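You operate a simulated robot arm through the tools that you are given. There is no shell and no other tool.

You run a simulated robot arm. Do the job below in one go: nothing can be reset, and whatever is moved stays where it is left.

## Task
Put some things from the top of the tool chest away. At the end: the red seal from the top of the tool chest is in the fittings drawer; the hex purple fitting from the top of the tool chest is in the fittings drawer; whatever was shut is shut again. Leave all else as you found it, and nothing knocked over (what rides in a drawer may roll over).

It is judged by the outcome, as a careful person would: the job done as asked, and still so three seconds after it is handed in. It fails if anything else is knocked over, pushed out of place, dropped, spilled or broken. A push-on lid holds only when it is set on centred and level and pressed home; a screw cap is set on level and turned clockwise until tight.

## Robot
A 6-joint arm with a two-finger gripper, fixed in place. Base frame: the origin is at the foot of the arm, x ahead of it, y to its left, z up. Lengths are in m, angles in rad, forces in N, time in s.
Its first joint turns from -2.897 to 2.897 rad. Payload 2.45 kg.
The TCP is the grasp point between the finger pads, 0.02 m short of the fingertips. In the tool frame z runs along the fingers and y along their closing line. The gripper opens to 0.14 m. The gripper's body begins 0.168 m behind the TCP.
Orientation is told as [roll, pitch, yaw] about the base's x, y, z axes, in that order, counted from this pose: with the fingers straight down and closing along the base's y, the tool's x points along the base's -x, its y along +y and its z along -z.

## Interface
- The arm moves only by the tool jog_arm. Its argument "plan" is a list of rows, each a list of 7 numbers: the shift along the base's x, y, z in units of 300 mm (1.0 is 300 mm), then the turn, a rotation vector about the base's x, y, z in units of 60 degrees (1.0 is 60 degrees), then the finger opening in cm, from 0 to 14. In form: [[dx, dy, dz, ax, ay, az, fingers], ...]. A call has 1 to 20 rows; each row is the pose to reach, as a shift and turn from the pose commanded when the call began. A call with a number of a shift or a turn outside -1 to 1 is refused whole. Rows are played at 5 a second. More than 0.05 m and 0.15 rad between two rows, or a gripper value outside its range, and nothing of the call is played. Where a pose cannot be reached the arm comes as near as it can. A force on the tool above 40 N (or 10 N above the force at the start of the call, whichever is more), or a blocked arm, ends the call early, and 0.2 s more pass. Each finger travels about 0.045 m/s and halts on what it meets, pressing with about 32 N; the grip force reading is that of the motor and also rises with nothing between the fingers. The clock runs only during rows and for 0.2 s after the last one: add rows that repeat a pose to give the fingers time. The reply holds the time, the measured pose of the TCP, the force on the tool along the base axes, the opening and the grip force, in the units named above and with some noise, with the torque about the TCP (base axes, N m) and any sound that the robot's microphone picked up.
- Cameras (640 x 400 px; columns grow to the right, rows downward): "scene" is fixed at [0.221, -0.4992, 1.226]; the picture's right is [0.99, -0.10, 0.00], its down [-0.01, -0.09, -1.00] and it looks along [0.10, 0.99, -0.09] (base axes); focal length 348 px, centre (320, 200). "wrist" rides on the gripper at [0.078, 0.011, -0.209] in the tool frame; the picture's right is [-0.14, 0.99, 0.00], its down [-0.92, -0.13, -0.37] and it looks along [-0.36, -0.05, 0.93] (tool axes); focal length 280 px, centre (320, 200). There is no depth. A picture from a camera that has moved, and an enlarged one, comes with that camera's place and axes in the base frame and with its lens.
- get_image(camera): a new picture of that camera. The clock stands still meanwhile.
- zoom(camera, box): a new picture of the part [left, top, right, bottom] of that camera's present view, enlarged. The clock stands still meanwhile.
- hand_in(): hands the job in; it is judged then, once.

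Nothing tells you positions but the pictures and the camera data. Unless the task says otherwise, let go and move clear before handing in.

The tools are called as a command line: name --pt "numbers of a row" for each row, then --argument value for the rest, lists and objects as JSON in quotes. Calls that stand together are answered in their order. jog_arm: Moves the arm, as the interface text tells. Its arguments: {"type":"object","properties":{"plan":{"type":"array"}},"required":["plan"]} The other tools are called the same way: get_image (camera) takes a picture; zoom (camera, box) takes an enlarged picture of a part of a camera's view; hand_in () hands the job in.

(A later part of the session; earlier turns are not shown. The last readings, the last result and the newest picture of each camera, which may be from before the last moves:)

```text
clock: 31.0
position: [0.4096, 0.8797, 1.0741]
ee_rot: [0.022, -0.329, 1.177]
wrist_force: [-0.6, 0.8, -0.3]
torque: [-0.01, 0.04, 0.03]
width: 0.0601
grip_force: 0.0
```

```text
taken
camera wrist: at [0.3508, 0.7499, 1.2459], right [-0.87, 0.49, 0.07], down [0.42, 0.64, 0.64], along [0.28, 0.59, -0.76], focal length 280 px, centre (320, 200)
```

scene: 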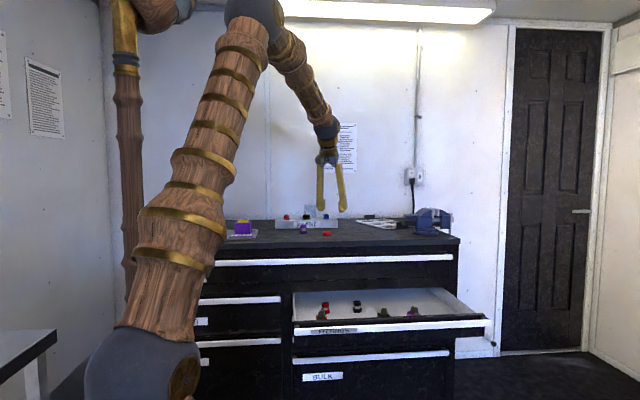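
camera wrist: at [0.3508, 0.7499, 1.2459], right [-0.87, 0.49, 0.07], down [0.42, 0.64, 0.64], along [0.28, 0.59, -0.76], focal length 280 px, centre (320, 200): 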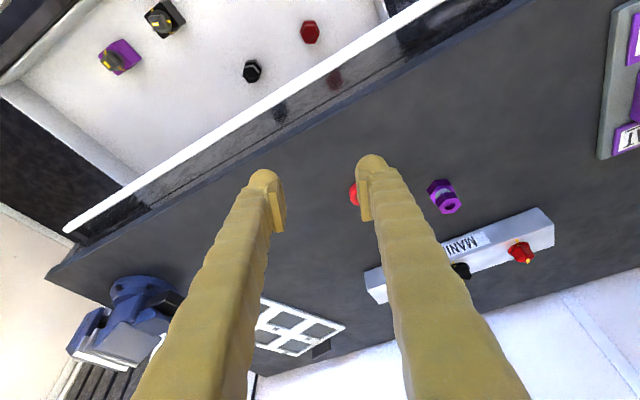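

The arm follows again and the wrist is over the chest top. I'll tilt to about 30° and move above the red seal, staying roughly 6 cm over it.

jog_arm --pt "-0.004 0.11 -0.02 0.043 -0.018 0 6.5" --pt "-0.008 0.22 -0.06 0.086 -0.036 0 6.5" --pt "-0.012 0.33 -0.12 0.129 -0.054 0 6.5" --pt "-0.015 0.42 -0.18 0.171 -0.071 0 6.5" --pt "-0.015 0.42 -0.18 0.171 -0.071 0 6.5"

get_image --camera "wrist"

get_image --camera "scene"

```text
clock: 32.2
position: [0.4057, 1.0036, 1.0197]
ee_rot: [0.023, -0.524, 1.173]
wrist_force: [0.7, 0.7, -0.3]
torque: [-0.05, 0.0, 0.0]
width: 0.0651
grip_force: 0.1
```

```text
taken
camera wrist: at [0.3346, 0.8469, 1.1612], right [-0.87, 0.48, 0.09], down [0.36, 0.51, 0.78], along [0.33, 0.71, -0.62], focal length 280 px, centre (320, 200)
```

wrist: 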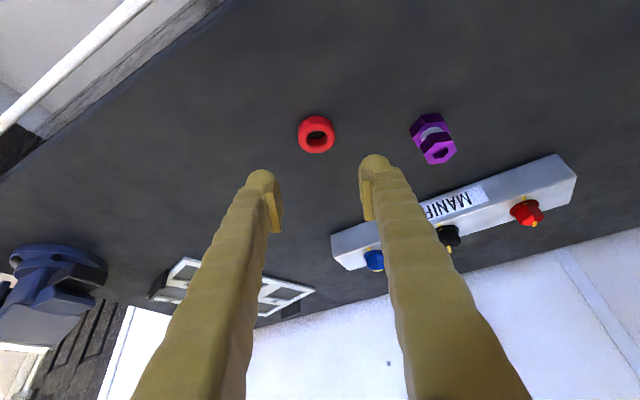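

```text
taken
```

scene: 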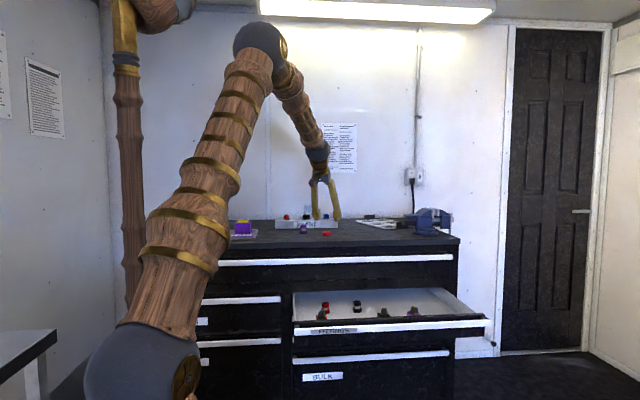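

Seal measured again at (0.406, 1.009). I'm shifting a few millimetres to centre on it and descending to just above the table.

jog_arm --pt "0.007 0.029 -0.05 0 0 0 6.5" --pt "0.007 0.029 -0.1 0 0 0 6.5" --pt "0.007 0.029 -0.15 0 0 0 6.5"

get_image --camera "wrist"

zoom --camera "scene" --box '[280, 180, 370, 250]'

```text
clock: 33.0
position: [0.4102, 1.0105, 0.9741]
ee_rot: [0.022, -0.524, 1.176]
wrist_force: [0.5, 0.4, -0.3]
torque: [0.0, 0.0, -0.01]
width: 0.0651
grip_force: 0.1
```

```text
taken
camera wrist: at [0.3384, 0.8538, 1.1164], right [-0.87, 0.48, 0.09], down [0.36, 0.51, 0.78], along [0.33, 0.71, -0.62], focal length 280 px, centre (320, 200)
```

wrist: 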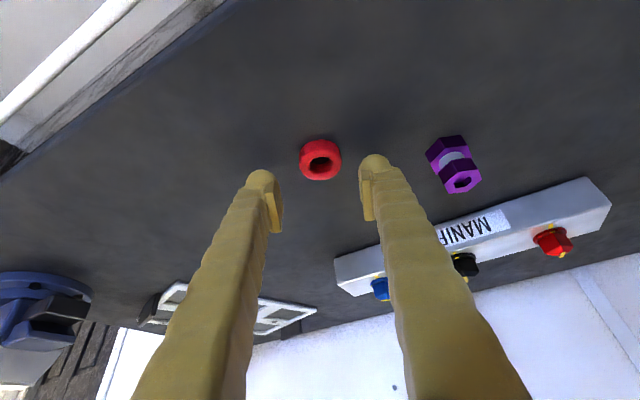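

```text
5.71 times, centred on (325, 215) of scene
camera zoom: at [0.221, -0.4992, 1.226], right [0.99, -0.1, 0.0], down [-0.01, -0.09, -1.0], along [0.1, 0.99, -0.09], focal length 1991 px, centre (291, 114)
```

zoom: 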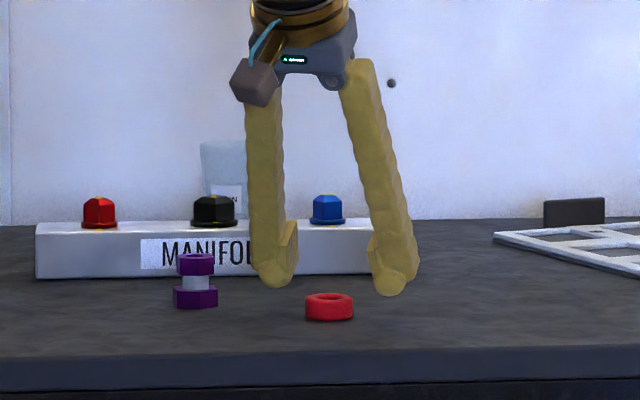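

Centred within 3 mm and the fingertips are about 2 cm above the table. I'll lower about 13 mm more with a small lateral correction, then look.

jog_arm --pt "-0.009 0.004 -0.02 0 0 0 6" --pt "-0.009 0.004 -0.045 0 0 0 6"

zoom --camera "scene" --box '[290, 195, 360, 250]'

zoom --camera "wrist" --box '[220, 100, 420, 240]'

```text
clock: 33.6
position: [0.4081, 1.0118, 0.9615]
ee_rot: [0.023, -0.523, 1.177]
wrist_force: [-0.6, -1.0, 0.2]
torque: [-0.01, -0.01, 0.03]
width: 0.0599
grip_force: 0.1
```

```text
7.27 times, centred on (325, 222) of scene
camera zoom: at [0.221, -0.4992, 1.226], right [0.99, -0.1, 0.0], down [-0.01, -0.09, -1.0], along [0.1, 0.99, -0.09], focal length 2534 px, centre (284, 36)
```

zoom: 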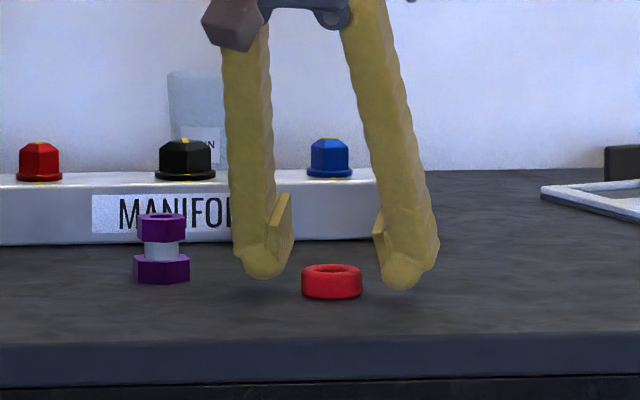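

```text
2.86 times, centred on (320, 170) of wrist
camera zoom: at [0.3365, 0.8549, 1.103], right [-0.87, 0.48, 0.09], down [0.36, 0.51, 0.78], along [0.33, 0.71, -0.62], focal length 801 px, centre (320, 286)
```

zoom: 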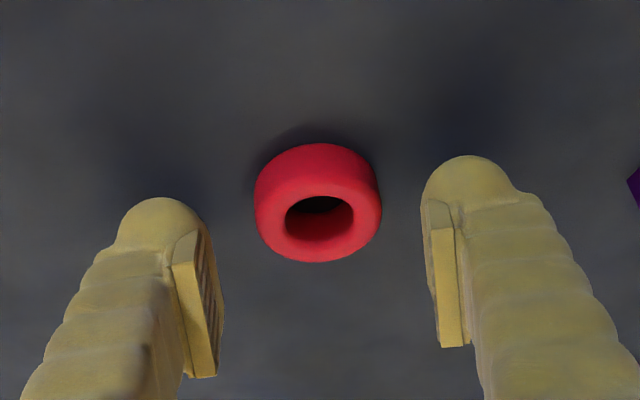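

There's still a gap of roughly 5 mm under the tips. I'll go down another 4 mm, watching the force.

jog_arm --pt "0 0 -0.005 0 0 0 6" --pt "0 0 -0.01 0 0 0 6" --pt "0 0 -0.014 0 0 0 6"

zoom --camera "scene" --box '[290, 195, 360, 250]'

zoom --camera "wrist" --box '[220, 100, 420, 240]'

```text
clock: 34.4
position: [0.4073, 1.0127, 0.9572]
ee_rot: [0.022, -0.524, 1.176]
wrist_force: [0.9, 0.9, -0.2]
torque: [0.03, 0.01, -0.03]
width: 0.0601
grip_force: 0.1
```

```text
7.27 times, centred on (325, 222) of scene
camera zoom: at [0.221, -0.4992, 1.226], right [0.99, -0.1, 0.0], down [-0.01, -0.09, -1.0], along [0.1, 0.99, -0.09], focal length 2534 px, centre (284, 36)
```

zoom: 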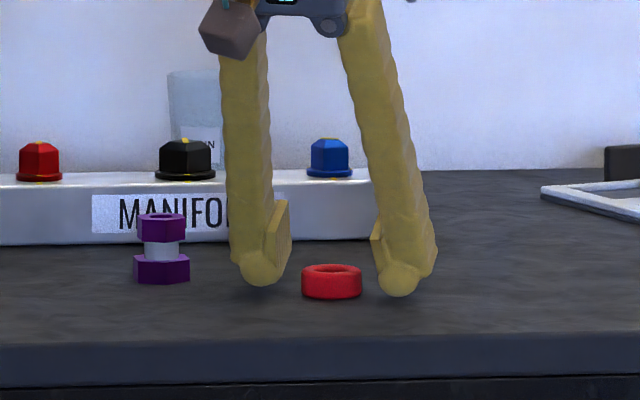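

```text
2.86 times, centred on (320, 170) of wrist
camera zoom: at [0.3351, 0.8554, 1.0987], right [-0.87, 0.48, 0.09], down [0.36, 0.51, 0.78], along [0.33, 0.71, -0.62], focal length 801 px, centre (320, 286)
```

zoom: 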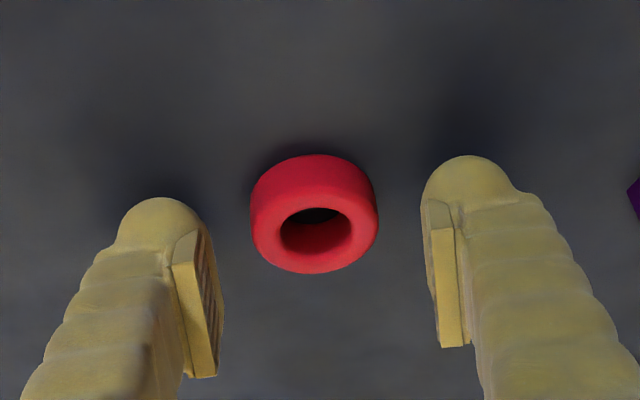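

Fingertips are practically at the table and straddle the ring. I'll close on it now.

jog_arm --pt "0.007 -0.004 0 0 0 0 5" --pt "0.007 -0.004 0 0 0 0 4" --pt "0.007 -0.004 0 0 0 0 3" --pt "0.007 -0.004 0 0 0 0 3" --pt "0.007 -0.004 0 0 0 0 3"

zoom --camera "scene" --box '[290, 195, 360, 250]'

zoom --camera "wrist" --box '[220, 100, 420, 240]'

```text
clock: 35.6
position: [0.4085, 1.0108, 0.9578]
ee_rot: [0.022, -0.524, 1.177]
wrist_force: [0.2, 0.6, 1.4]
torque: [0.05, 0.05, -0.02]
width: 0.032
grip_force: 31.8
```

```text
7.27 times, centred on (325, 222) of scene
camera zoom: at [0.221, -0.4992, 1.226], right [0.99, -0.1, 0.0], down [-0.01, -0.09, -1.0], along [0.1, 0.99, -0.09], focal length 2534 px, centre (284, 36)
```

zoom: 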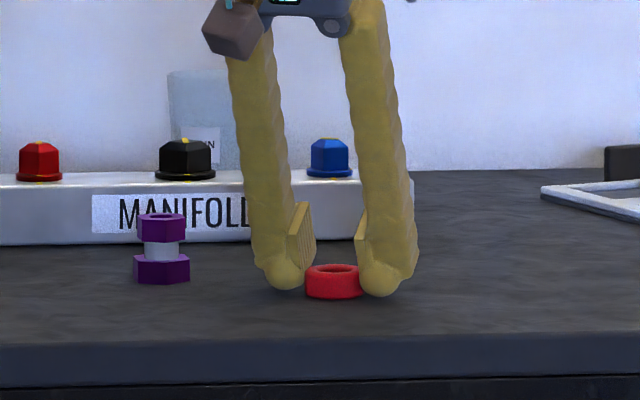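

```text
2.86 times, centred on (320, 170) of wrist
camera zoom: at [0.3367, 0.8541, 1.0987], right [-0.87, 0.48, 0.09], down [0.36, 0.51, 0.78], along [0.33, 0.71, -0.62], focal length 801 px, centre (320, 286)
```

zoom: 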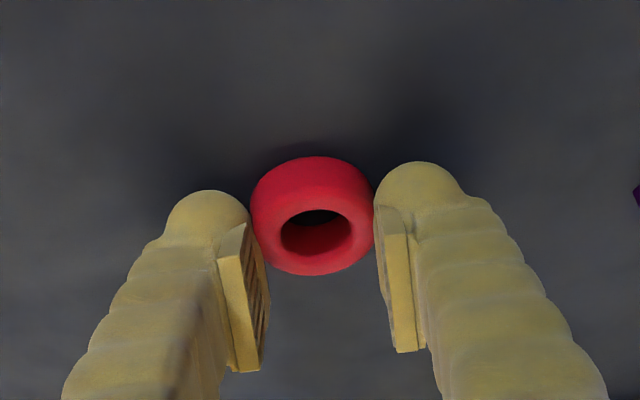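

Grip force is steady at 32 N on the ring. I'll lift slowly by 3 cm and check it comes along.

jog_arm --pt "0.007 -0.004 0.015 0 0 0 2.8" --pt "0.007 -0.004 0.03 0 0 0 2.8" --pt "0.007 -0.004 0.06 0 0 0 2.8" --pt "0.007 -0.004 0.1 0 0 0 2.8"

zoom --camera "scene" --box '[290, 195, 360, 250]'

zoom --camera "wrist" --box '[220, 100, 420, 240]'

```text
clock: 36.6
position: [0.4103, 1.01, 0.9866]
ee_rot: [0.021, -0.524, 1.176]
wrist_force: [0.1, 0.3, -0.1]
torque: [-0.02, 0.0, 0.03]
width: 0.032
grip_force: 32.1
```

```text
7.27 times, centred on (325, 222) of scene
camera zoom: at [0.221, -0.4992, 1.226], right [0.99, -0.1, 0.0], down [-0.01, -0.09, -1.0], along [0.1, 0.99, -0.09], focal length 2534 px, centre (284, 36)
```

zoom: 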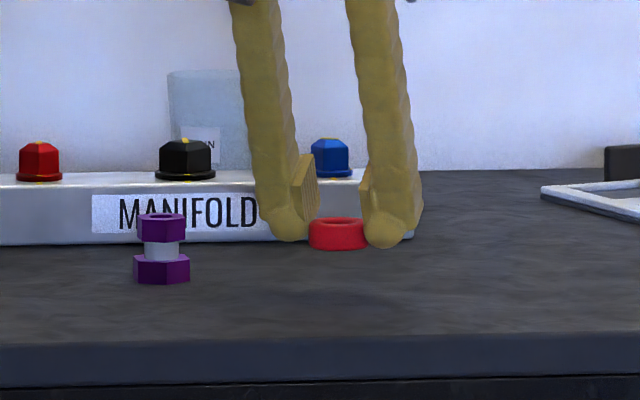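

```text
2.86 times, centred on (320, 170) of wrist
camera zoom: at [0.3391, 0.8526, 1.1283], right [-0.87, 0.48, 0.09], down [0.36, 0.51, 0.78], along [0.33, 0.71, -0.62], focal length 801 px, centre (320, 286)
```

zoom: 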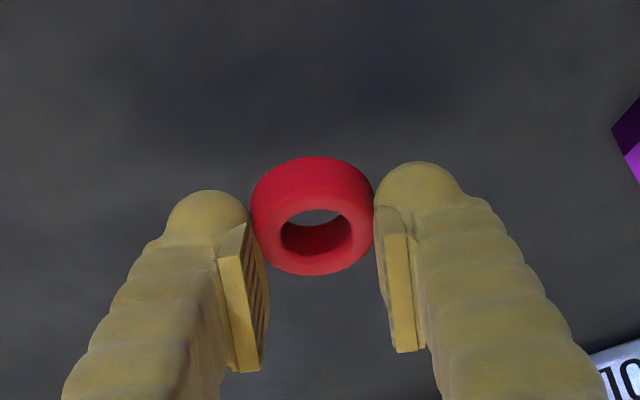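

The ring is held and clear of the table. I'll lift a bit more and carry it diagonally out over the free back area of the open drawer, around (0.64, 0.79), and look before lowering.

jog_arm --pt "0 0 0.08 0 0 0 2.8" --pt "0 0 0.16 0 0 0 2.8" --pt "0.09 -0.08 0.18 0 0 0 2.8" --pt "0.18 -0.17 0.18 0 0 0 2.8" --pt "0.27 -0.26 0.18 0 0 0 2.8" --pt "0.37 -0.35 0.18 0 0 0 2.8" --pt "0.47 -0.45 0.18 0 0 0 2.8" --pt "0.57 -0.55 0.18 0 0 0 2.8" --pt "0.67 -0.65 0.18 0 0 0 2.8" --pt "0.767 -0.733 0.18 0 0 0 2.8"

get_image --camera "wrist"

get_image --camera "scene"

```text
clock: 38.8
position: [0.6399, 0.7894, 1.039]
ee_rot: [0.023, -0.524, 1.176]
wrist_force: [0.0, 0.2, 0.2]
torque: [-0.04, -0.03, -0.05]
width: 0.032
grip_force: 31.5
```

```text
taken
camera wrist: at [0.569, 0.6331, 1.1807], right [-0.87, 0.48, 0.09], down [0.36, 0.51, 0.78], along [0.33, 0.71, -0.62], focal length 280 px, centre (320, 200)
```

wrist: 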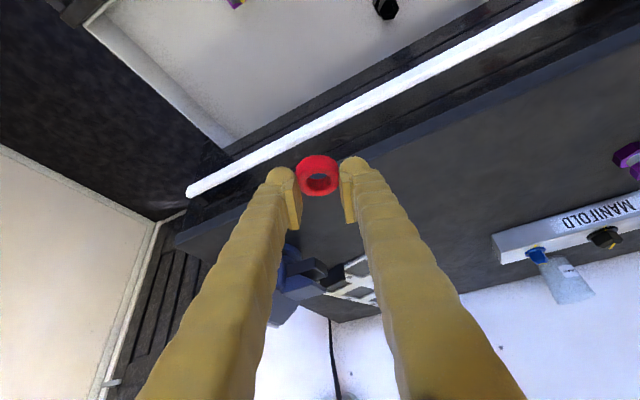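

```text
taken
```

scene: 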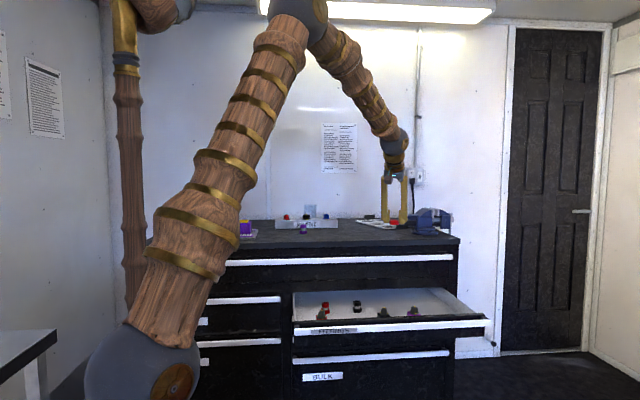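

The ring is held securely. Directly below is free drawer floor, so I'm lowering straight down to about z 0.76 and will check clearance there.

jog_arm --pt "0 0 -0.13 0 0 0 2.8" --pt "0 0 -0.26 0 0 0 2.8" --pt "0 0 -0.39 0 0 0 2.8" --pt "0 0 -0.52 0 0 0 2.8" --pt "0 0 -0.65 0 0 0 2.8" --pt "0 0 -0.78 0 0 0 2.8" --pt "0 0 -0.9 0 0 0 2.8"

get_image --camera "wrist"

get_image --camera "scene"

zoom --camera "scene" --box '[340, 240, 500, 340]'

```text
clock: 40.4
position: [0.6423, 0.7899, 0.7716]
ee_rot: [0.024, -0.526, 1.173]
wrist_force: [0.2, 0.3, -0.2]
torque: [-0.04, 0.0, 0.01]
width: 0.0335
grip_force: 32.3
```

```text
taken
camera wrist: at [0.5701, 0.6331, 0.9125], right [-0.87, 0.48, 0.09], down [0.36, 0.51, 0.78], along [0.33, 0.71, -0.62], focal length 280 px, centre (320, 200)
```

wrist: 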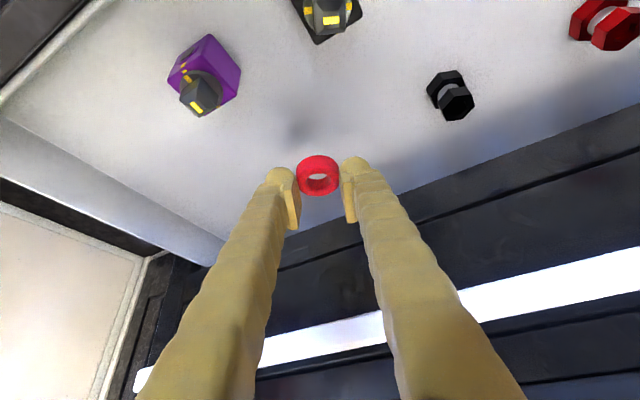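

```text
taken
```

scene: 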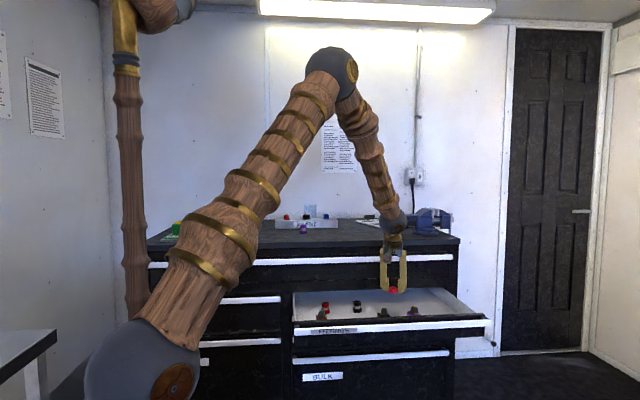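

```text
4.00 times, centred on (420, 290) of scene
camera zoom: at [0.221, -0.4992, 1.226], right [0.99, -0.1, 0.0], down [-0.01, -0.09, -1.0], along [0.1, 0.99, -0.09], focal length 1394 px, centre (-80, -160)
```

zoom: 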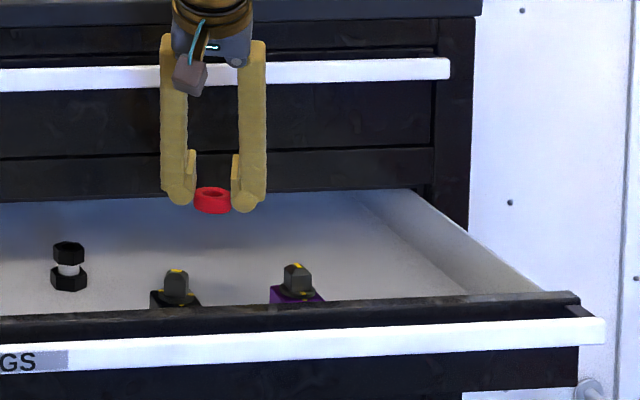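

Clear floor below, with valves 7 cm away. Lowering slowly toward the floor.

jog_arm --pt "0 0 -0.06 0 0 0 2.8" --pt "0 0 -0.12 0 0 0 2.8" --pt "0 0 -0.18 0 0 0 2.8" --pt "0 0 -0.22 0 0 0 2.8"

get_image --camera "wrist"

zoom --camera "scene" --box '[340, 260, 460, 335]'

```text
clock: 41.4
position: [0.6407, 0.79, 0.7039]
ee_rot: [0.023, -0.523, 1.177]
wrist_force: [-0.1, 0.5, 0.3]
torque: [-0.04, 0.01, 0.01]
width: 0.0332
grip_force: 31.9
```

```text
taken
camera wrist: at [0.5697, 0.6331, 0.8452], right [-0.87, 0.48, 0.09], down [0.36, 0.52, 0.78], along [0.33, 0.71, -0.62], focal length 280 px, centre (320, 200)
```

wrist: 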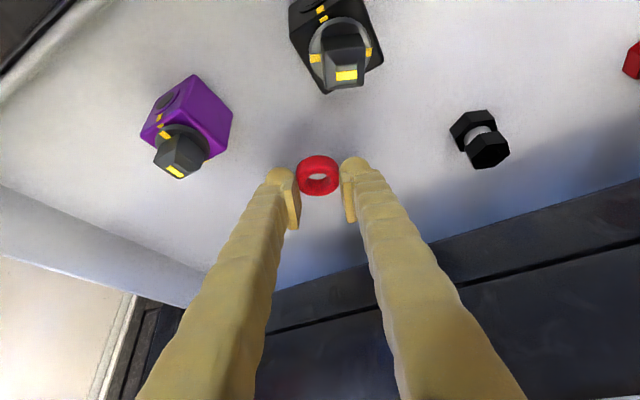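

```text
5.33 times, centred on (400, 298) of scene
camera zoom: at [0.221, -0.4992, 1.226], right [0.99, -0.1, 0.0], down [-0.01, -0.09, -1.0], along [0.1, 0.99, -0.09], focal length 1858 px, centre (-107, -320)
```

zoom: 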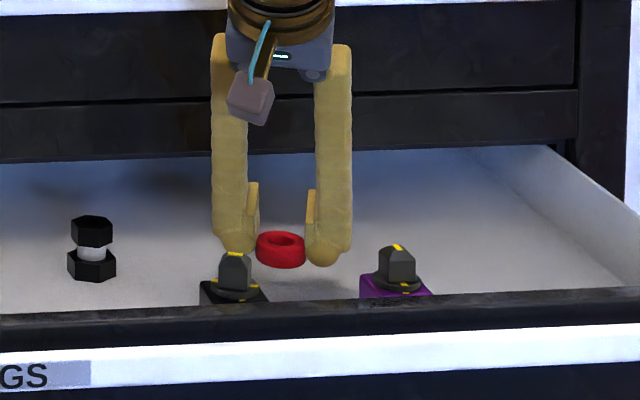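

Ring bottom is about 2.5 cm above the drawer floor (z≈0.65). I'm lowering about 2 cm more.

jog_arm --pt "0 0 -0.025 0 0 0 2.8" --pt "0 0 -0.05 0 0 0 2.8" --pt "0 0 -0.068 0 0 0 2.8"

get_image --camera "wrist"

zoom --camera "scene" --box '[340, 260, 460, 335]'

```text
clock: 42.2
position: [0.6412, 0.79, 0.6841]
ee_rot: [0.023, -0.525, 1.176]
wrist_force: [0.1, 0.1, -0.1]
torque: [-0.02, -0.03, 0.02]
width: 0.0335
grip_force: 31.9
```

```text
taken
camera wrist: at [0.5695, 0.6321, 0.8254], right [-0.87, 0.48, 0.09], down [0.36, 0.52, 0.78], along [0.33, 0.71, -0.62], focal length 280 px, centre (320, 200)
```

wrist: 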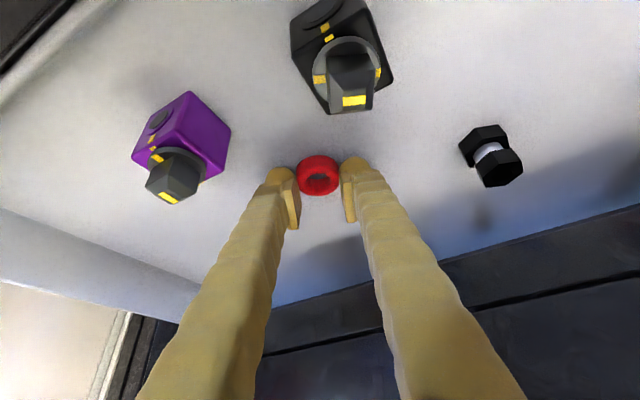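

```text
5.33 times, centred on (400, 298) of scene
camera zoom: at [0.221, -0.4992, 1.226], right [0.99, -0.1, 0.0], down [-0.01, -0.09, -1.0], along [0.1, 0.99, -0.09], focal length 1858 px, centre (-107, -320)
```

zoom: 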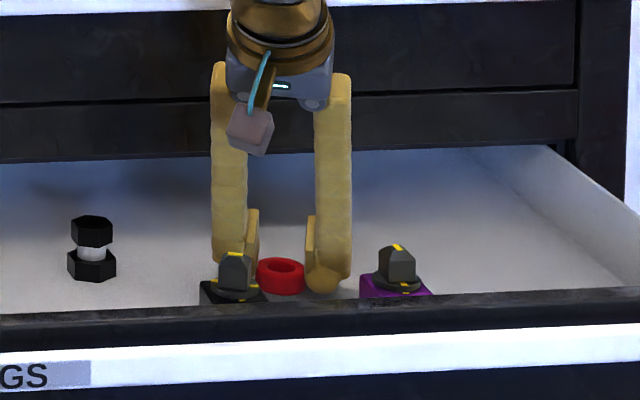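

About 5 mm left. I'll ease down slightly and open the fingers gently.

jog_arm --pt "0 0 -0.007 0 0 0 2.8" --pt "0 0 -0.014 0 0 0 2.8" --pt "0 0 -0.014 0 0 0 2.8"

zoom --camera "wrist" --box '[240, 130, 400, 230]'

zoom --camera "scene" --box '[370, 290, 440, 335]'

```text
clock: 43.0
position: [0.641, 0.7892, 0.6793]
ee_rot: [0.022, -0.524, 1.174]
wrist_force: [-0.3, -0.2, -0.1]
torque: [0.03, 0.0, 0.03]
width: 0.0332
grip_force: 32.0
```

```text
4.00 times, centred on (320, 180) of wrist
camera zoom: at [0.5696, 0.6328, 0.8213], right [-0.87, 0.48, 0.09], down [0.36, 0.51, 0.78], along [0.33, 0.71, -0.62], focal length 1122 px, centre (320, 280)
```

zoom: 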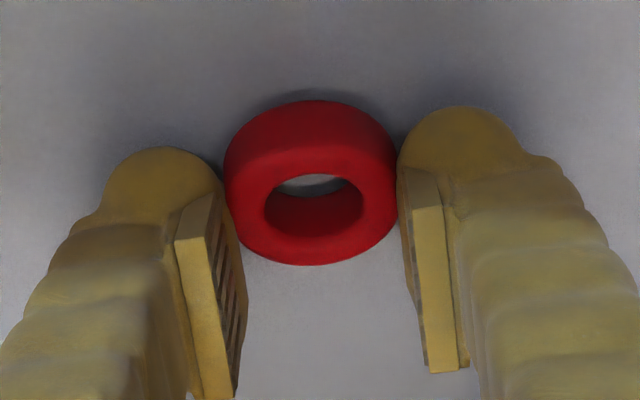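

```text
8.89 times, centred on (405, 312) of scene
camera zoom: at [0.221, -0.4992, 1.226], right [0.99, -0.1, 0.0], down [-0.01, -0.09, -1.0], along [0.1, 0.99, -0.09], focal length 3097 px, centre (-436, -800)
```

zoom: 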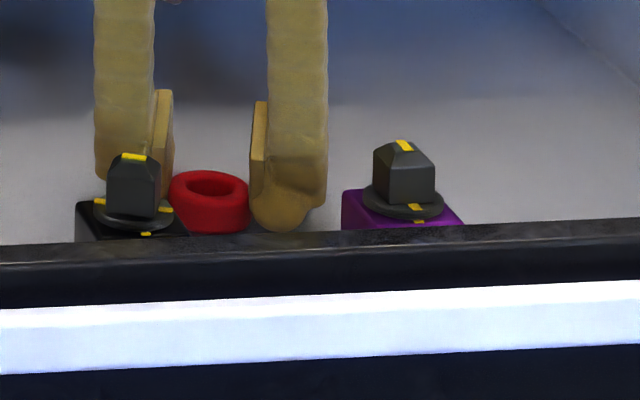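

The ring is practically at the floor. I'll open the fingers and look.

jog_arm --pt "0 0 0 0 0 0 3.6" --pt "0 0 0 0 0 0 4.4" --pt "0 0 0 0 0 0 5.2" --pt "0 0 0 0 0 0 5.2"

zoom --camera "wrist" --box '[240, 130, 400, 230]'

zoom --camera "scene" --box '[370, 290, 440, 335]'

```text
clock: 44.0
position: [0.6405, 0.7905, 0.6805]
ee_rot: [0.024, -0.524, 1.175]
wrist_force: [0.2, 0.1, -0.3]
torque: [-0.01, 0.0, 0.01]
width: 0.0519
grip_force: 0.0
```

```text
4.00 times, centred on (320, 180) of wrist
camera zoom: at [0.5696, 0.6327, 0.8213], right [-0.87, 0.48, 0.09], down [0.36, 0.51, 0.78], along [0.33, 0.71, -0.62], focal length 1122 px, centre (320, 280)
```

zoom: 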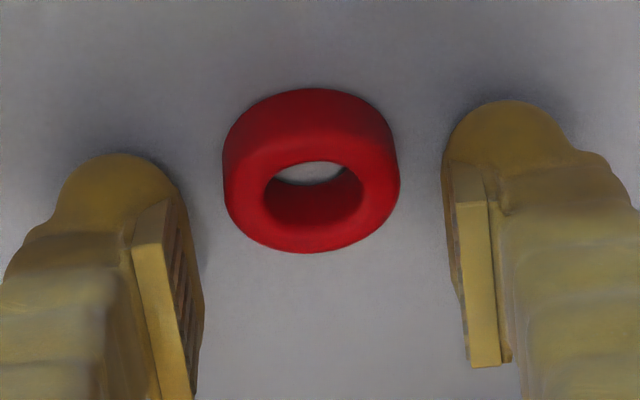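

```text
8.89 times, centred on (405, 312) of scene
camera zoom: at [0.221, -0.4992, 1.226], right [0.99, -0.1, 0.0], down [-0.01, -0.09, -1.0], along [0.1, 0.99, -0.09], focal length 3097 px, centre (-436, -800)
```

zoom: 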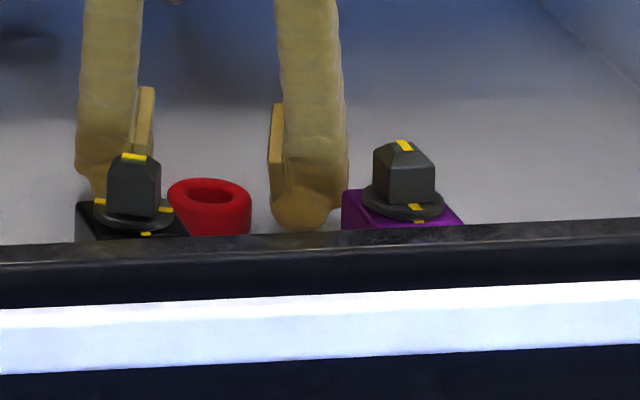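

The seal lies flat on the drawer floor. I'll rise straight up out of the drawer and go back toward the fitting.

jog_arm --pt "0 0 0.05 0 0 0 5.5" --pt "0 0 0.15 0 0 0 6" --pt "0 0 0.29 0 0 0 6" --pt "0 0 0.43 0 0 0 6" --pt "0 0 0.57 0 0 0 6" --pt "0 0 0.71 0 0 0 6" --pt "0 0 0.85 0 0 0 6" --pt "0 0 1.0 0 0 0 6"

jog_arm --pt "0 0 0.16 0 0 0 6" --pt "-0.04 0.05 0.3 0 0 0 6" --pt "-0.15 0.14 0.3 0 0 0 6" --pt "-0.26 0.23 0.3 0 0 0 6" --pt "-0.37 0.32 0.3 0 0 0 6" --pt "-0.48 0.4 0.3 0 0 0 6" --pt "-0.59 0.48 0.3 0 0 0 6" --pt "-0.7 0.56 0.3 0 0 0 6" --pt "-0.8 0.62 0.3 0 0 0 6" --pt "-0.9 0.68 0.3 0 0 0 6"

get_image --camera "wrist"

get_image --camera "scene"

```text
clock: 45.8
position: [0.6432, 0.7888, 0.9811]
ee_rot: [0.023, -0.523, 1.174]
wrist_force: [0.2, -0.1, -0.5]
torque: [0.01, -0.02, -0.01]
width: 0.0601
grip_force: 0.0
```

```text
clock: 48.0
position: [0.3698, 0.9936, 1.0712]
ee_rot: [0.022, -0.522, 1.175]
wrist_force: [0.2, -0.8, -0.4]
torque: [-0.02, 0.0, -0.01]
width: 0.06
grip_force: 0.1
```

```text
taken
camera wrist: at [0.2992, 0.8376, 1.2125], right [-0.87, 0.48, 0.09], down [0.36, 0.51, 0.78], along [0.33, 0.71, -0.62], focal length 280 px, centre (320, 200)
```

wrist: 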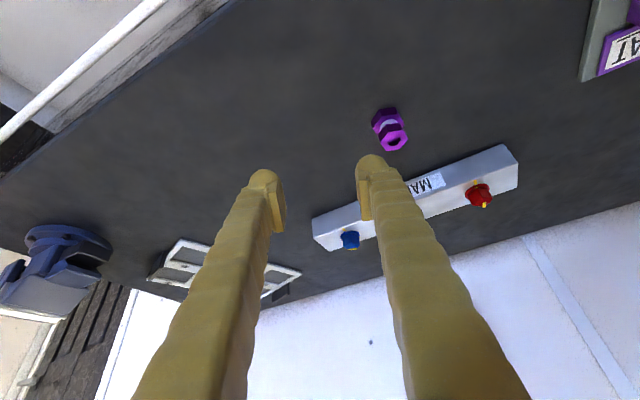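

```text
taken
```

scene: 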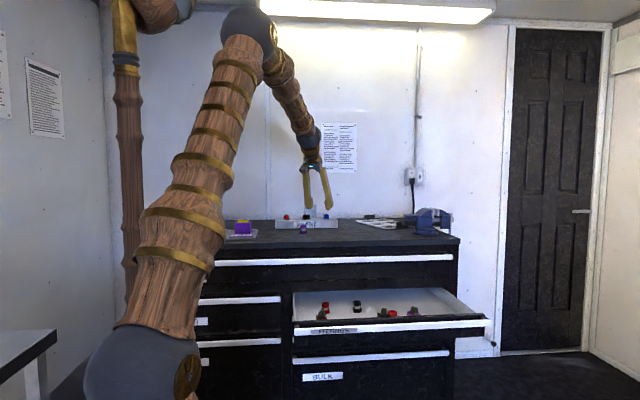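

I'm zooming in on the purple fitting to see its hex flats.

zoom --camera "wrist" --box '[350, 95, 430, 165]'

zoom --camera "scene" --box '[285, 210, 325, 240]'

```text
5.71 times, centred on (390, 130) of wrist
camera zoom: at [0.2992, 0.8376, 1.2125], right [-0.87, 0.48, 0.09], down [0.36, 0.51, 0.78], along [0.33, 0.71, -0.62], focal length 1602 px, centre (-80, 600)
```

zoom: 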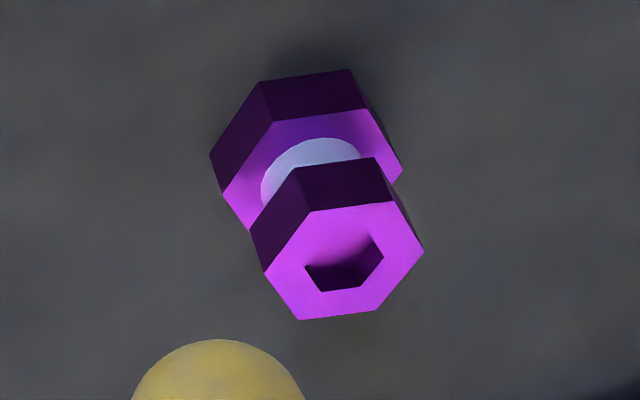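

```text
13.33 times, centred on (305, 225) of scene
camera zoom: at [0.221, -0.4992, 1.226], right [0.99, -0.1, 0.0], down [-0.01, -0.09, -1.0], along [0.1, 0.99, -0.09], focal length 4646 px, centre (520, -133)
```

zoom: 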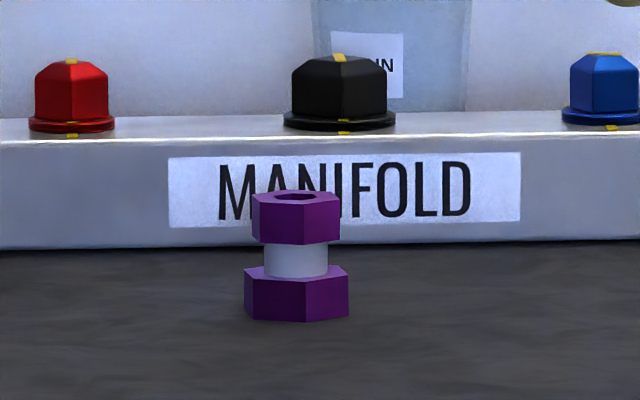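

The upper hex's flats face about 7° and 67°, so closing along roughly x (yaw 97°) takes it on the flats. Fitting centre is at about (0.307, 1.069) and it's about 4 cm tall. I'll rotate 30°, tilt to 40°, and move above it.

jog_arm --pt "0 0 0 0 0 0.12 6" --pt "0 0 0 0 0 0.25 6" --pt "0 0 0 0 0 0.38 6" --pt "0 0 0 0 0 0.5 6"

jog_arm --pt "-0.05 0.06 0 0.055 0.007 0 6" --pt "-0.13 0.14 0 0.11 0.014 0 6" --pt "-0.21 0.2 -0.05 0.1654 0.0203 0 6" --pt "-0.21 0.24 -0.1 0.1654 0.0203 0 6"

get_image --camera "wrist"

get_image --camera "scene"

```text
clock: 49.0
position: [0.3704, 0.9939, 1.0705]
ee_rot: [0.024, -0.524, 1.7]
wrist_force: [0.4, -0.1, 0.1]
torque: [0.0, 0.02, 0.03]
width: 0.0601
grip_force: 0.0
```

```text
clock: 50.0
position: [0.308, 1.0666, 1.04]
ee_rot: [0.022, -0.698, 1.699]
wrist_force: [-0.3, -0.2, 0.2]
torque: [-0.05, -0.02, -0.01]
width: 0.06
grip_force: 0.1
```

```text
taken
camera wrist: at [0.3268, 0.8724, 1.1489], right [-0.99, -0.04, 0.1], down [0.07, 0.48, 0.87], along [-0.08, 0.87, -0.48], focal length 280 px, centre (320, 200)
```

wrist: 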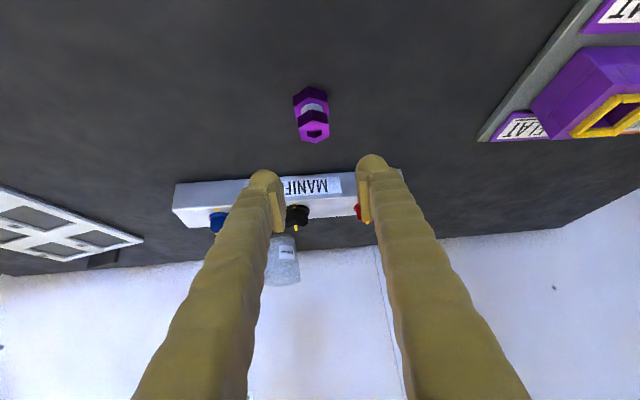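

```text
taken
```

scene: 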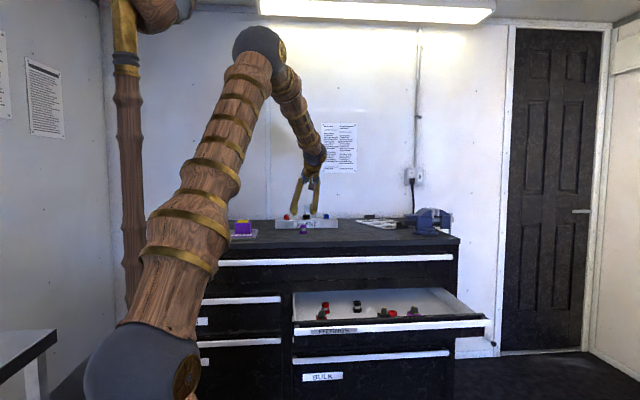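

Aligned over the fitting with the manifold well behind it. Descending to grasp height in two stages.

jog_arm --pt "0 0 -0.06 0 0 0 6" --pt "0 0 -0.12 0 0 0 6" --pt "0 0 -0.17 0 0 0 6"

zoom --camera "wrist" --box '[240, 100, 400, 220]'

zoom --camera "scene" --box '[265, 190, 345, 245]'

```text
clock: 50.8
position: [0.3066, 1.0662, 0.9887]
ee_rot: [0.02, -0.698, 1.701]
wrist_force: [0.6, 0.5, 0.0]
torque: [0.01, 0.0, -0.01]
width: 0.0603
grip_force: 0.0
```

```text
3.33 times, centred on (320, 160) of wrist
camera zoom: at [0.3271, 0.8723, 1.0979], right [-0.99, -0.04, 0.1], down [0.07, 0.48, 0.87], along [-0.08, 0.87, -0.48], focal length 935 px, centre (320, 333)
```

zoom: 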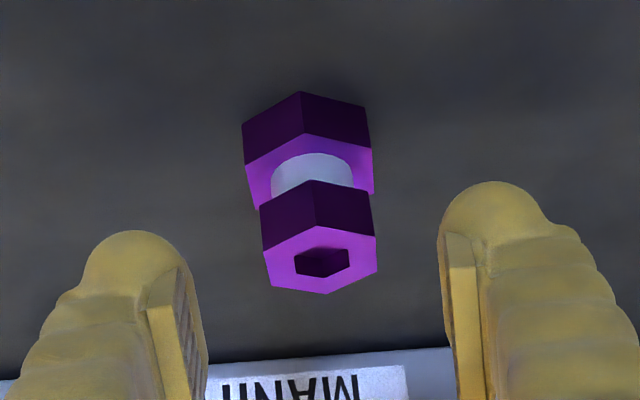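

```text
7.27 times, centred on (305, 218) of scene
camera zoom: at [0.221, -0.4992, 1.226], right [0.99, -0.1, 0.0], down [-0.01, -0.09, -1.0], along [0.1, 0.99, -0.09], focal length 2534 px, centre (429, 73)
```

zoom: 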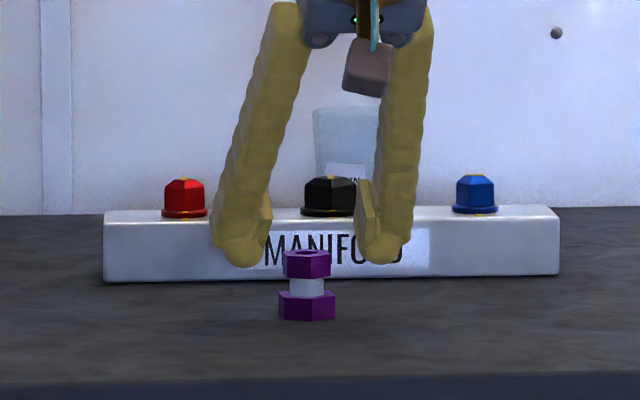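

The flats face the fingers and it's centred. I'll lower 12 mm more, then close.

jog_arm --pt "0 -0.004 -0.02 0 0 0 6" --pt "0 -0.004 -0.04 0 0 0 6" --pt "0 -0.004 -0.04 0 0 0 5" --pt "0 -0.004 -0.04 0 0 0 4" --pt "0 -0.004 -0.04 0 0 0 3.4"

zoom --camera "wrist" --box '[240, 100, 400, 220]'

zoom --camera "scene" --box '[265, 190, 345, 245]'

```text
clock: 52.0
position: [0.3082, 1.0664, 0.9763]
ee_rot: [0.022, -0.696, 1.7]
wrist_force: [-0.5, -0.4, -0.4]
torque: [0.01, 0.0, 0.01]
width: 0.034
grip_force: 0.1
```

```text
3.33 times, centred on (320, 160) of wrist
camera zoom: at [0.3271, 0.8712, 1.0859], right [-0.99, -0.04, 0.1], down [0.07, 0.48, 0.87], along [-0.08, 0.87, -0.48], focal length 935 px, centre (320, 333)
```

zoom: 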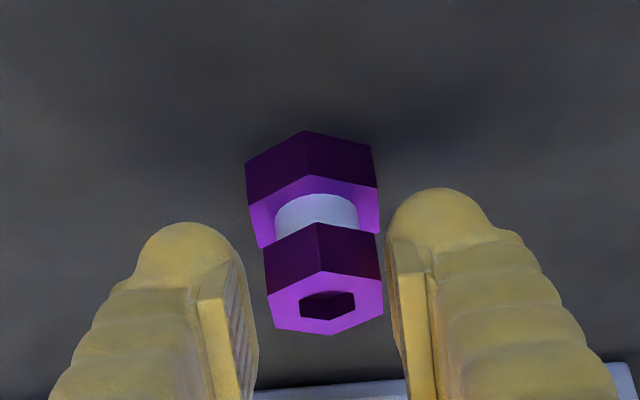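

```text
7.27 times, centred on (305, 218) of scene
camera zoom: at [0.221, -0.4992, 1.226], right [0.99, -0.1, 0.0], down [-0.01, -0.09, -1.0], along [0.1, 0.99, -0.09], focal length 2534 px, centre (429, 73)
```

zoom: 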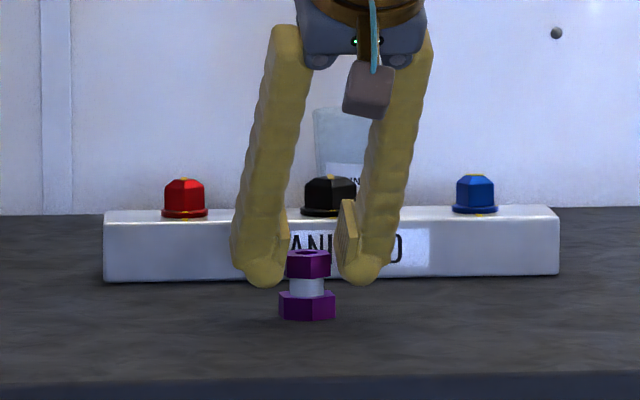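

The fingers bracket the upper hex evenly. Closing onto it.

jog_arm --pt "0 0 0 0 0 0 2.8" --pt "0 0 0 0 0 0 2.4" --pt "0 0 0 0 0 0 2.2" --pt "0 0 0 0 0 0 2.2"

zoom --camera "wrist" --box '[240, 100, 400, 220]'

zoom --camera "scene" --box '[265, 190, 345, 245]'

```text
clock: 53.0
position: [0.3077, 1.0654, 0.9768]
ee_rot: [0.022, -0.697, 1.7]
wrist_force: [-0.8, -0.7, 0.2]
torque: [-0.01, 0.01, -0.01]
width: 0.0264
grip_force: 32.4
```

```text
3.33 times, centred on (320, 160) of wrist
camera zoom: at [0.3271, 0.8712, 1.0859], right [-0.99, -0.04, 0.1], down [0.07, 0.48, 0.87], along [-0.08, 0.87, -0.48], focal length 935 px, centre (320, 333)
```

zoom: 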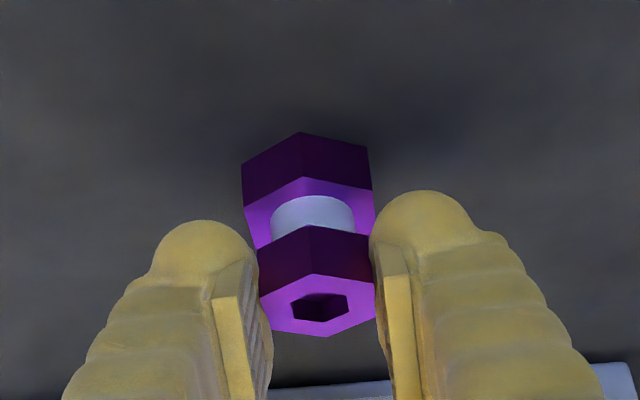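

```text
7.27 times, centred on (305, 218) of scene
camera zoom: at [0.221, -0.4992, 1.226], right [0.99, -0.1, 0.0], down [-0.01, -0.09, -1.0], along [0.1, 0.99, -0.09], focal length 2534 px, centre (429, 73)
```

zoom: 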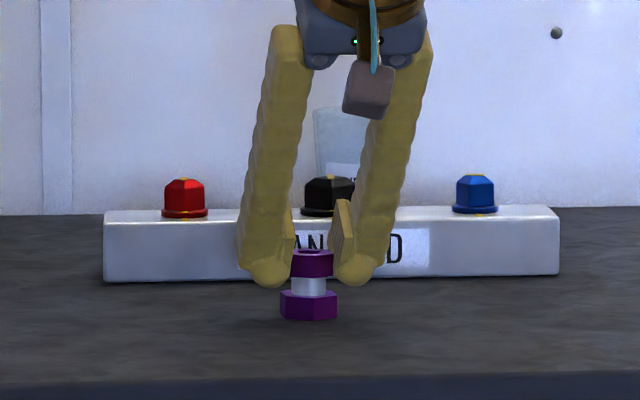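

Gripped on the flats at 26 mm. Lifting straight up slowly.

jog_arm --pt "0 0 0.02 0 0 0 2.2" --pt "0 0 0.05 0 0 0 2.2" --pt "0 0 0.1 0 0 0 2.2" --pt "0 0 0.16 0 0 0 2.2" --pt "0 0 0.22 0 0 0 2.2"

zoom --camera "wrist" --box '[240, 100, 400, 220]'

zoom --camera "scene" --box '[265, 180, 345, 245]'

```text
clock: 54.2
position: [0.3078, 1.0634, 1.0433]
ee_rot: [0.023, -0.696, 1.702]
wrist_force: [0.1, 0.8, -1.5]
torque: [-0.02, 0.02, 0.02]
width: 0.0262
grip_force: 31.3
```

```text
3.33 times, centred on (320, 160) of wrist
camera zoom: at [0.3265, 0.8704, 1.1524], right [-0.99, -0.04, 0.11], down [0.07, 0.48, 0.87], along [-0.08, 0.87, -0.48], focal length 935 px, centre (320, 333)
```

zoom: 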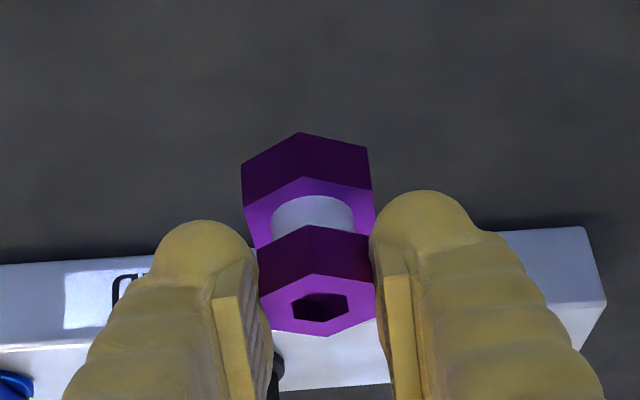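

```text
6.15 times, centred on (305, 212) of scene
camera zoom: at [0.221, -0.4992, 1.226], right [0.99, -0.1, 0.0], down [-0.01, -0.09, -1.0], along [0.1, 0.99, -0.09], focal length 2144 px, centre (412, 123)
```

zoom: 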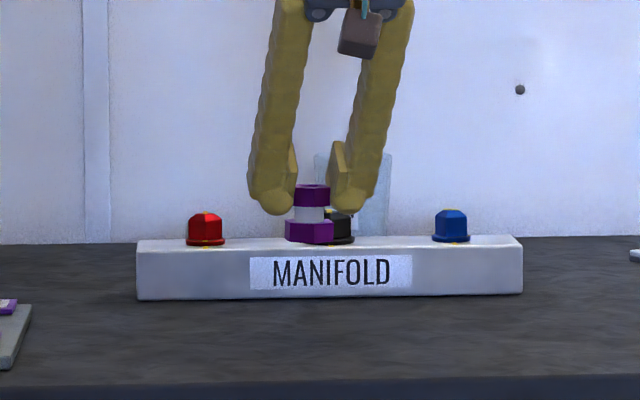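

The fitting is held upright and clear. Carrying it diagonally off the chest top toward the drawer while turning the yaw back by 30°.

jog_arm --pt "0.08 -0.07 0.01 0 0 -0.05 2.2" --pt "0.18 -0.14 0.02 0 0 -0.1 2.2" --pt "0.29 -0.22 0.02 0 0 -0.16 2.2" --pt "0.4 -0.3 0.02 0 0 -0.22 2.2" --pt "0.51 -0.38 0.02 0 0 -0.28 2.2" --pt "0.62 -0.46 0.02 0 0 -0.34 2.2" --pt "0.73 -0.54 0.02 0 0 -0.4 2.2" --pt "0.84 -0.62 0.02 0 0 -0.45 2.2" --pt "0.94 -0.7 0.02 0 0 -0.5 2.2"

jog_arm --pt "0.12 -0.06 0 0 0 0 2.2" --pt "0.24 -0.12 0 0 0 0 2.2" --pt "0.36 -0.16 0 0 0 0 2.2" --pt "0.48 -0.17 0 0 0 0 2.2"

get_image --camera "wrist"

get_image --camera "scene"

```text
clock: 56.2
position: [0.5897, 0.8535, 1.0487]
ee_rot: [0.023, -0.698, 1.175]
wrist_force: [0.1, 0.4, -1.4]
torque: [0.01, 0.0, 0.01]
width: 0.0263
grip_force: 31.8
```

```text
clock: 57.2
position: [0.7327, 0.8046, 1.0483]
ee_rot: [0.019, -0.699, 1.177]
wrist_force: [-0.3, 0.3, -0.9]
torque: [-0.03, 0.0, 0.0]
width: 0.0267
grip_force: 31.6
```

```text
taken
camera wrist: at [0.6537, 0.6267, 1.1588], right [-0.88, 0.46, 0.1], down [0.31, 0.38, 0.87], along [0.37, 0.8, -0.48], focal length 280 px, centre (320, 200)
```

wrist: 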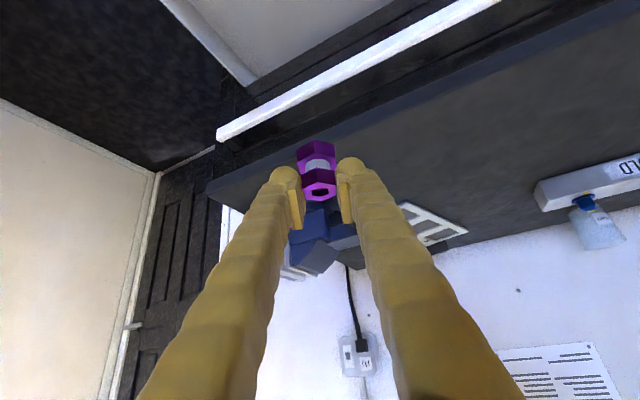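

```text
taken
```

scene: 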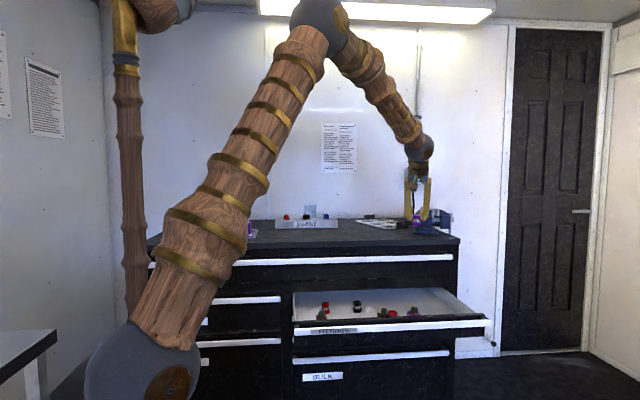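

Over the right part of the drawer now. I'll shift slightly away from the chest face, then lower vertically to just above drawer height and check.

jog_arm --pt "0.03 -0.035 0 0 0 0 2.2" --pt "0.057 -0.067 -0.04 0 0 0 2.2" --pt "0.057 -0.067 -0.16 0 0 0 2.2" --pt "0.057 -0.067 -0.29 0 0 0 2.2" --pt "0.057 -0.067 -0.42 0 0 0 2.2" --pt "0.057 -0.067 -0.55 0 0 0 2.2" --pt "0.057 -0.067 -0.68 0 0 0 2.2" --pt "0.057 -0.067 -0.8 0 0 0 2.2" --pt "0.057 -0.067 -0.88 0 0 0 2.2"

get_image --camera "wrist"

zoom --camera "scene" --box '[340, 240, 500, 340]'

```text
clock: 59.2
position: [0.7514, 0.7813, 0.7847]
ee_rot: [0.022, -0.698, 1.177]
wrist_force: [0.4, -0.5, -1.0]
torque: [-0.03, 0.02, -0.03]
width: 0.0263
grip_force: 32.0
```

```text
taken
camera wrist: at [0.6715, 0.6048, 0.8943], right [-0.88, 0.46, 0.1], down [0.31, 0.38, 0.87], along [0.37, 0.8, -0.48], focal length 280 px, centre (320, 200)
```

wrist: 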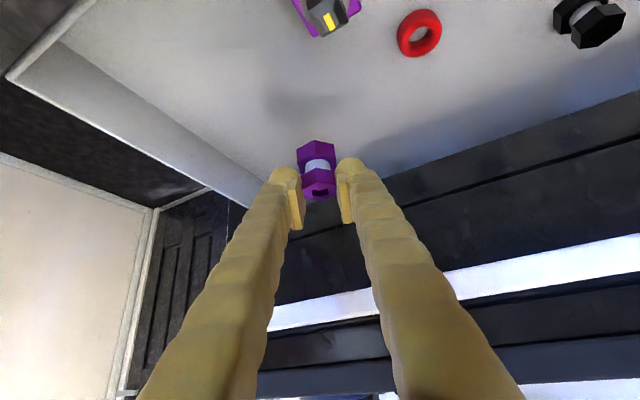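

```text
4.00 times, centred on (420, 290) of scene
camera zoom: at [0.221, -0.4992, 1.226], right [0.99, -0.1, 0.0], down [-0.01, -0.09, -1.0], along [0.1, 0.99, -0.09], focal length 1394 px, centre (-80, -160)
```

zoom: 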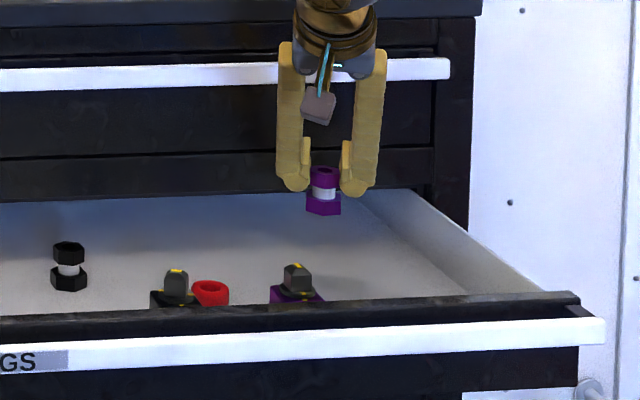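

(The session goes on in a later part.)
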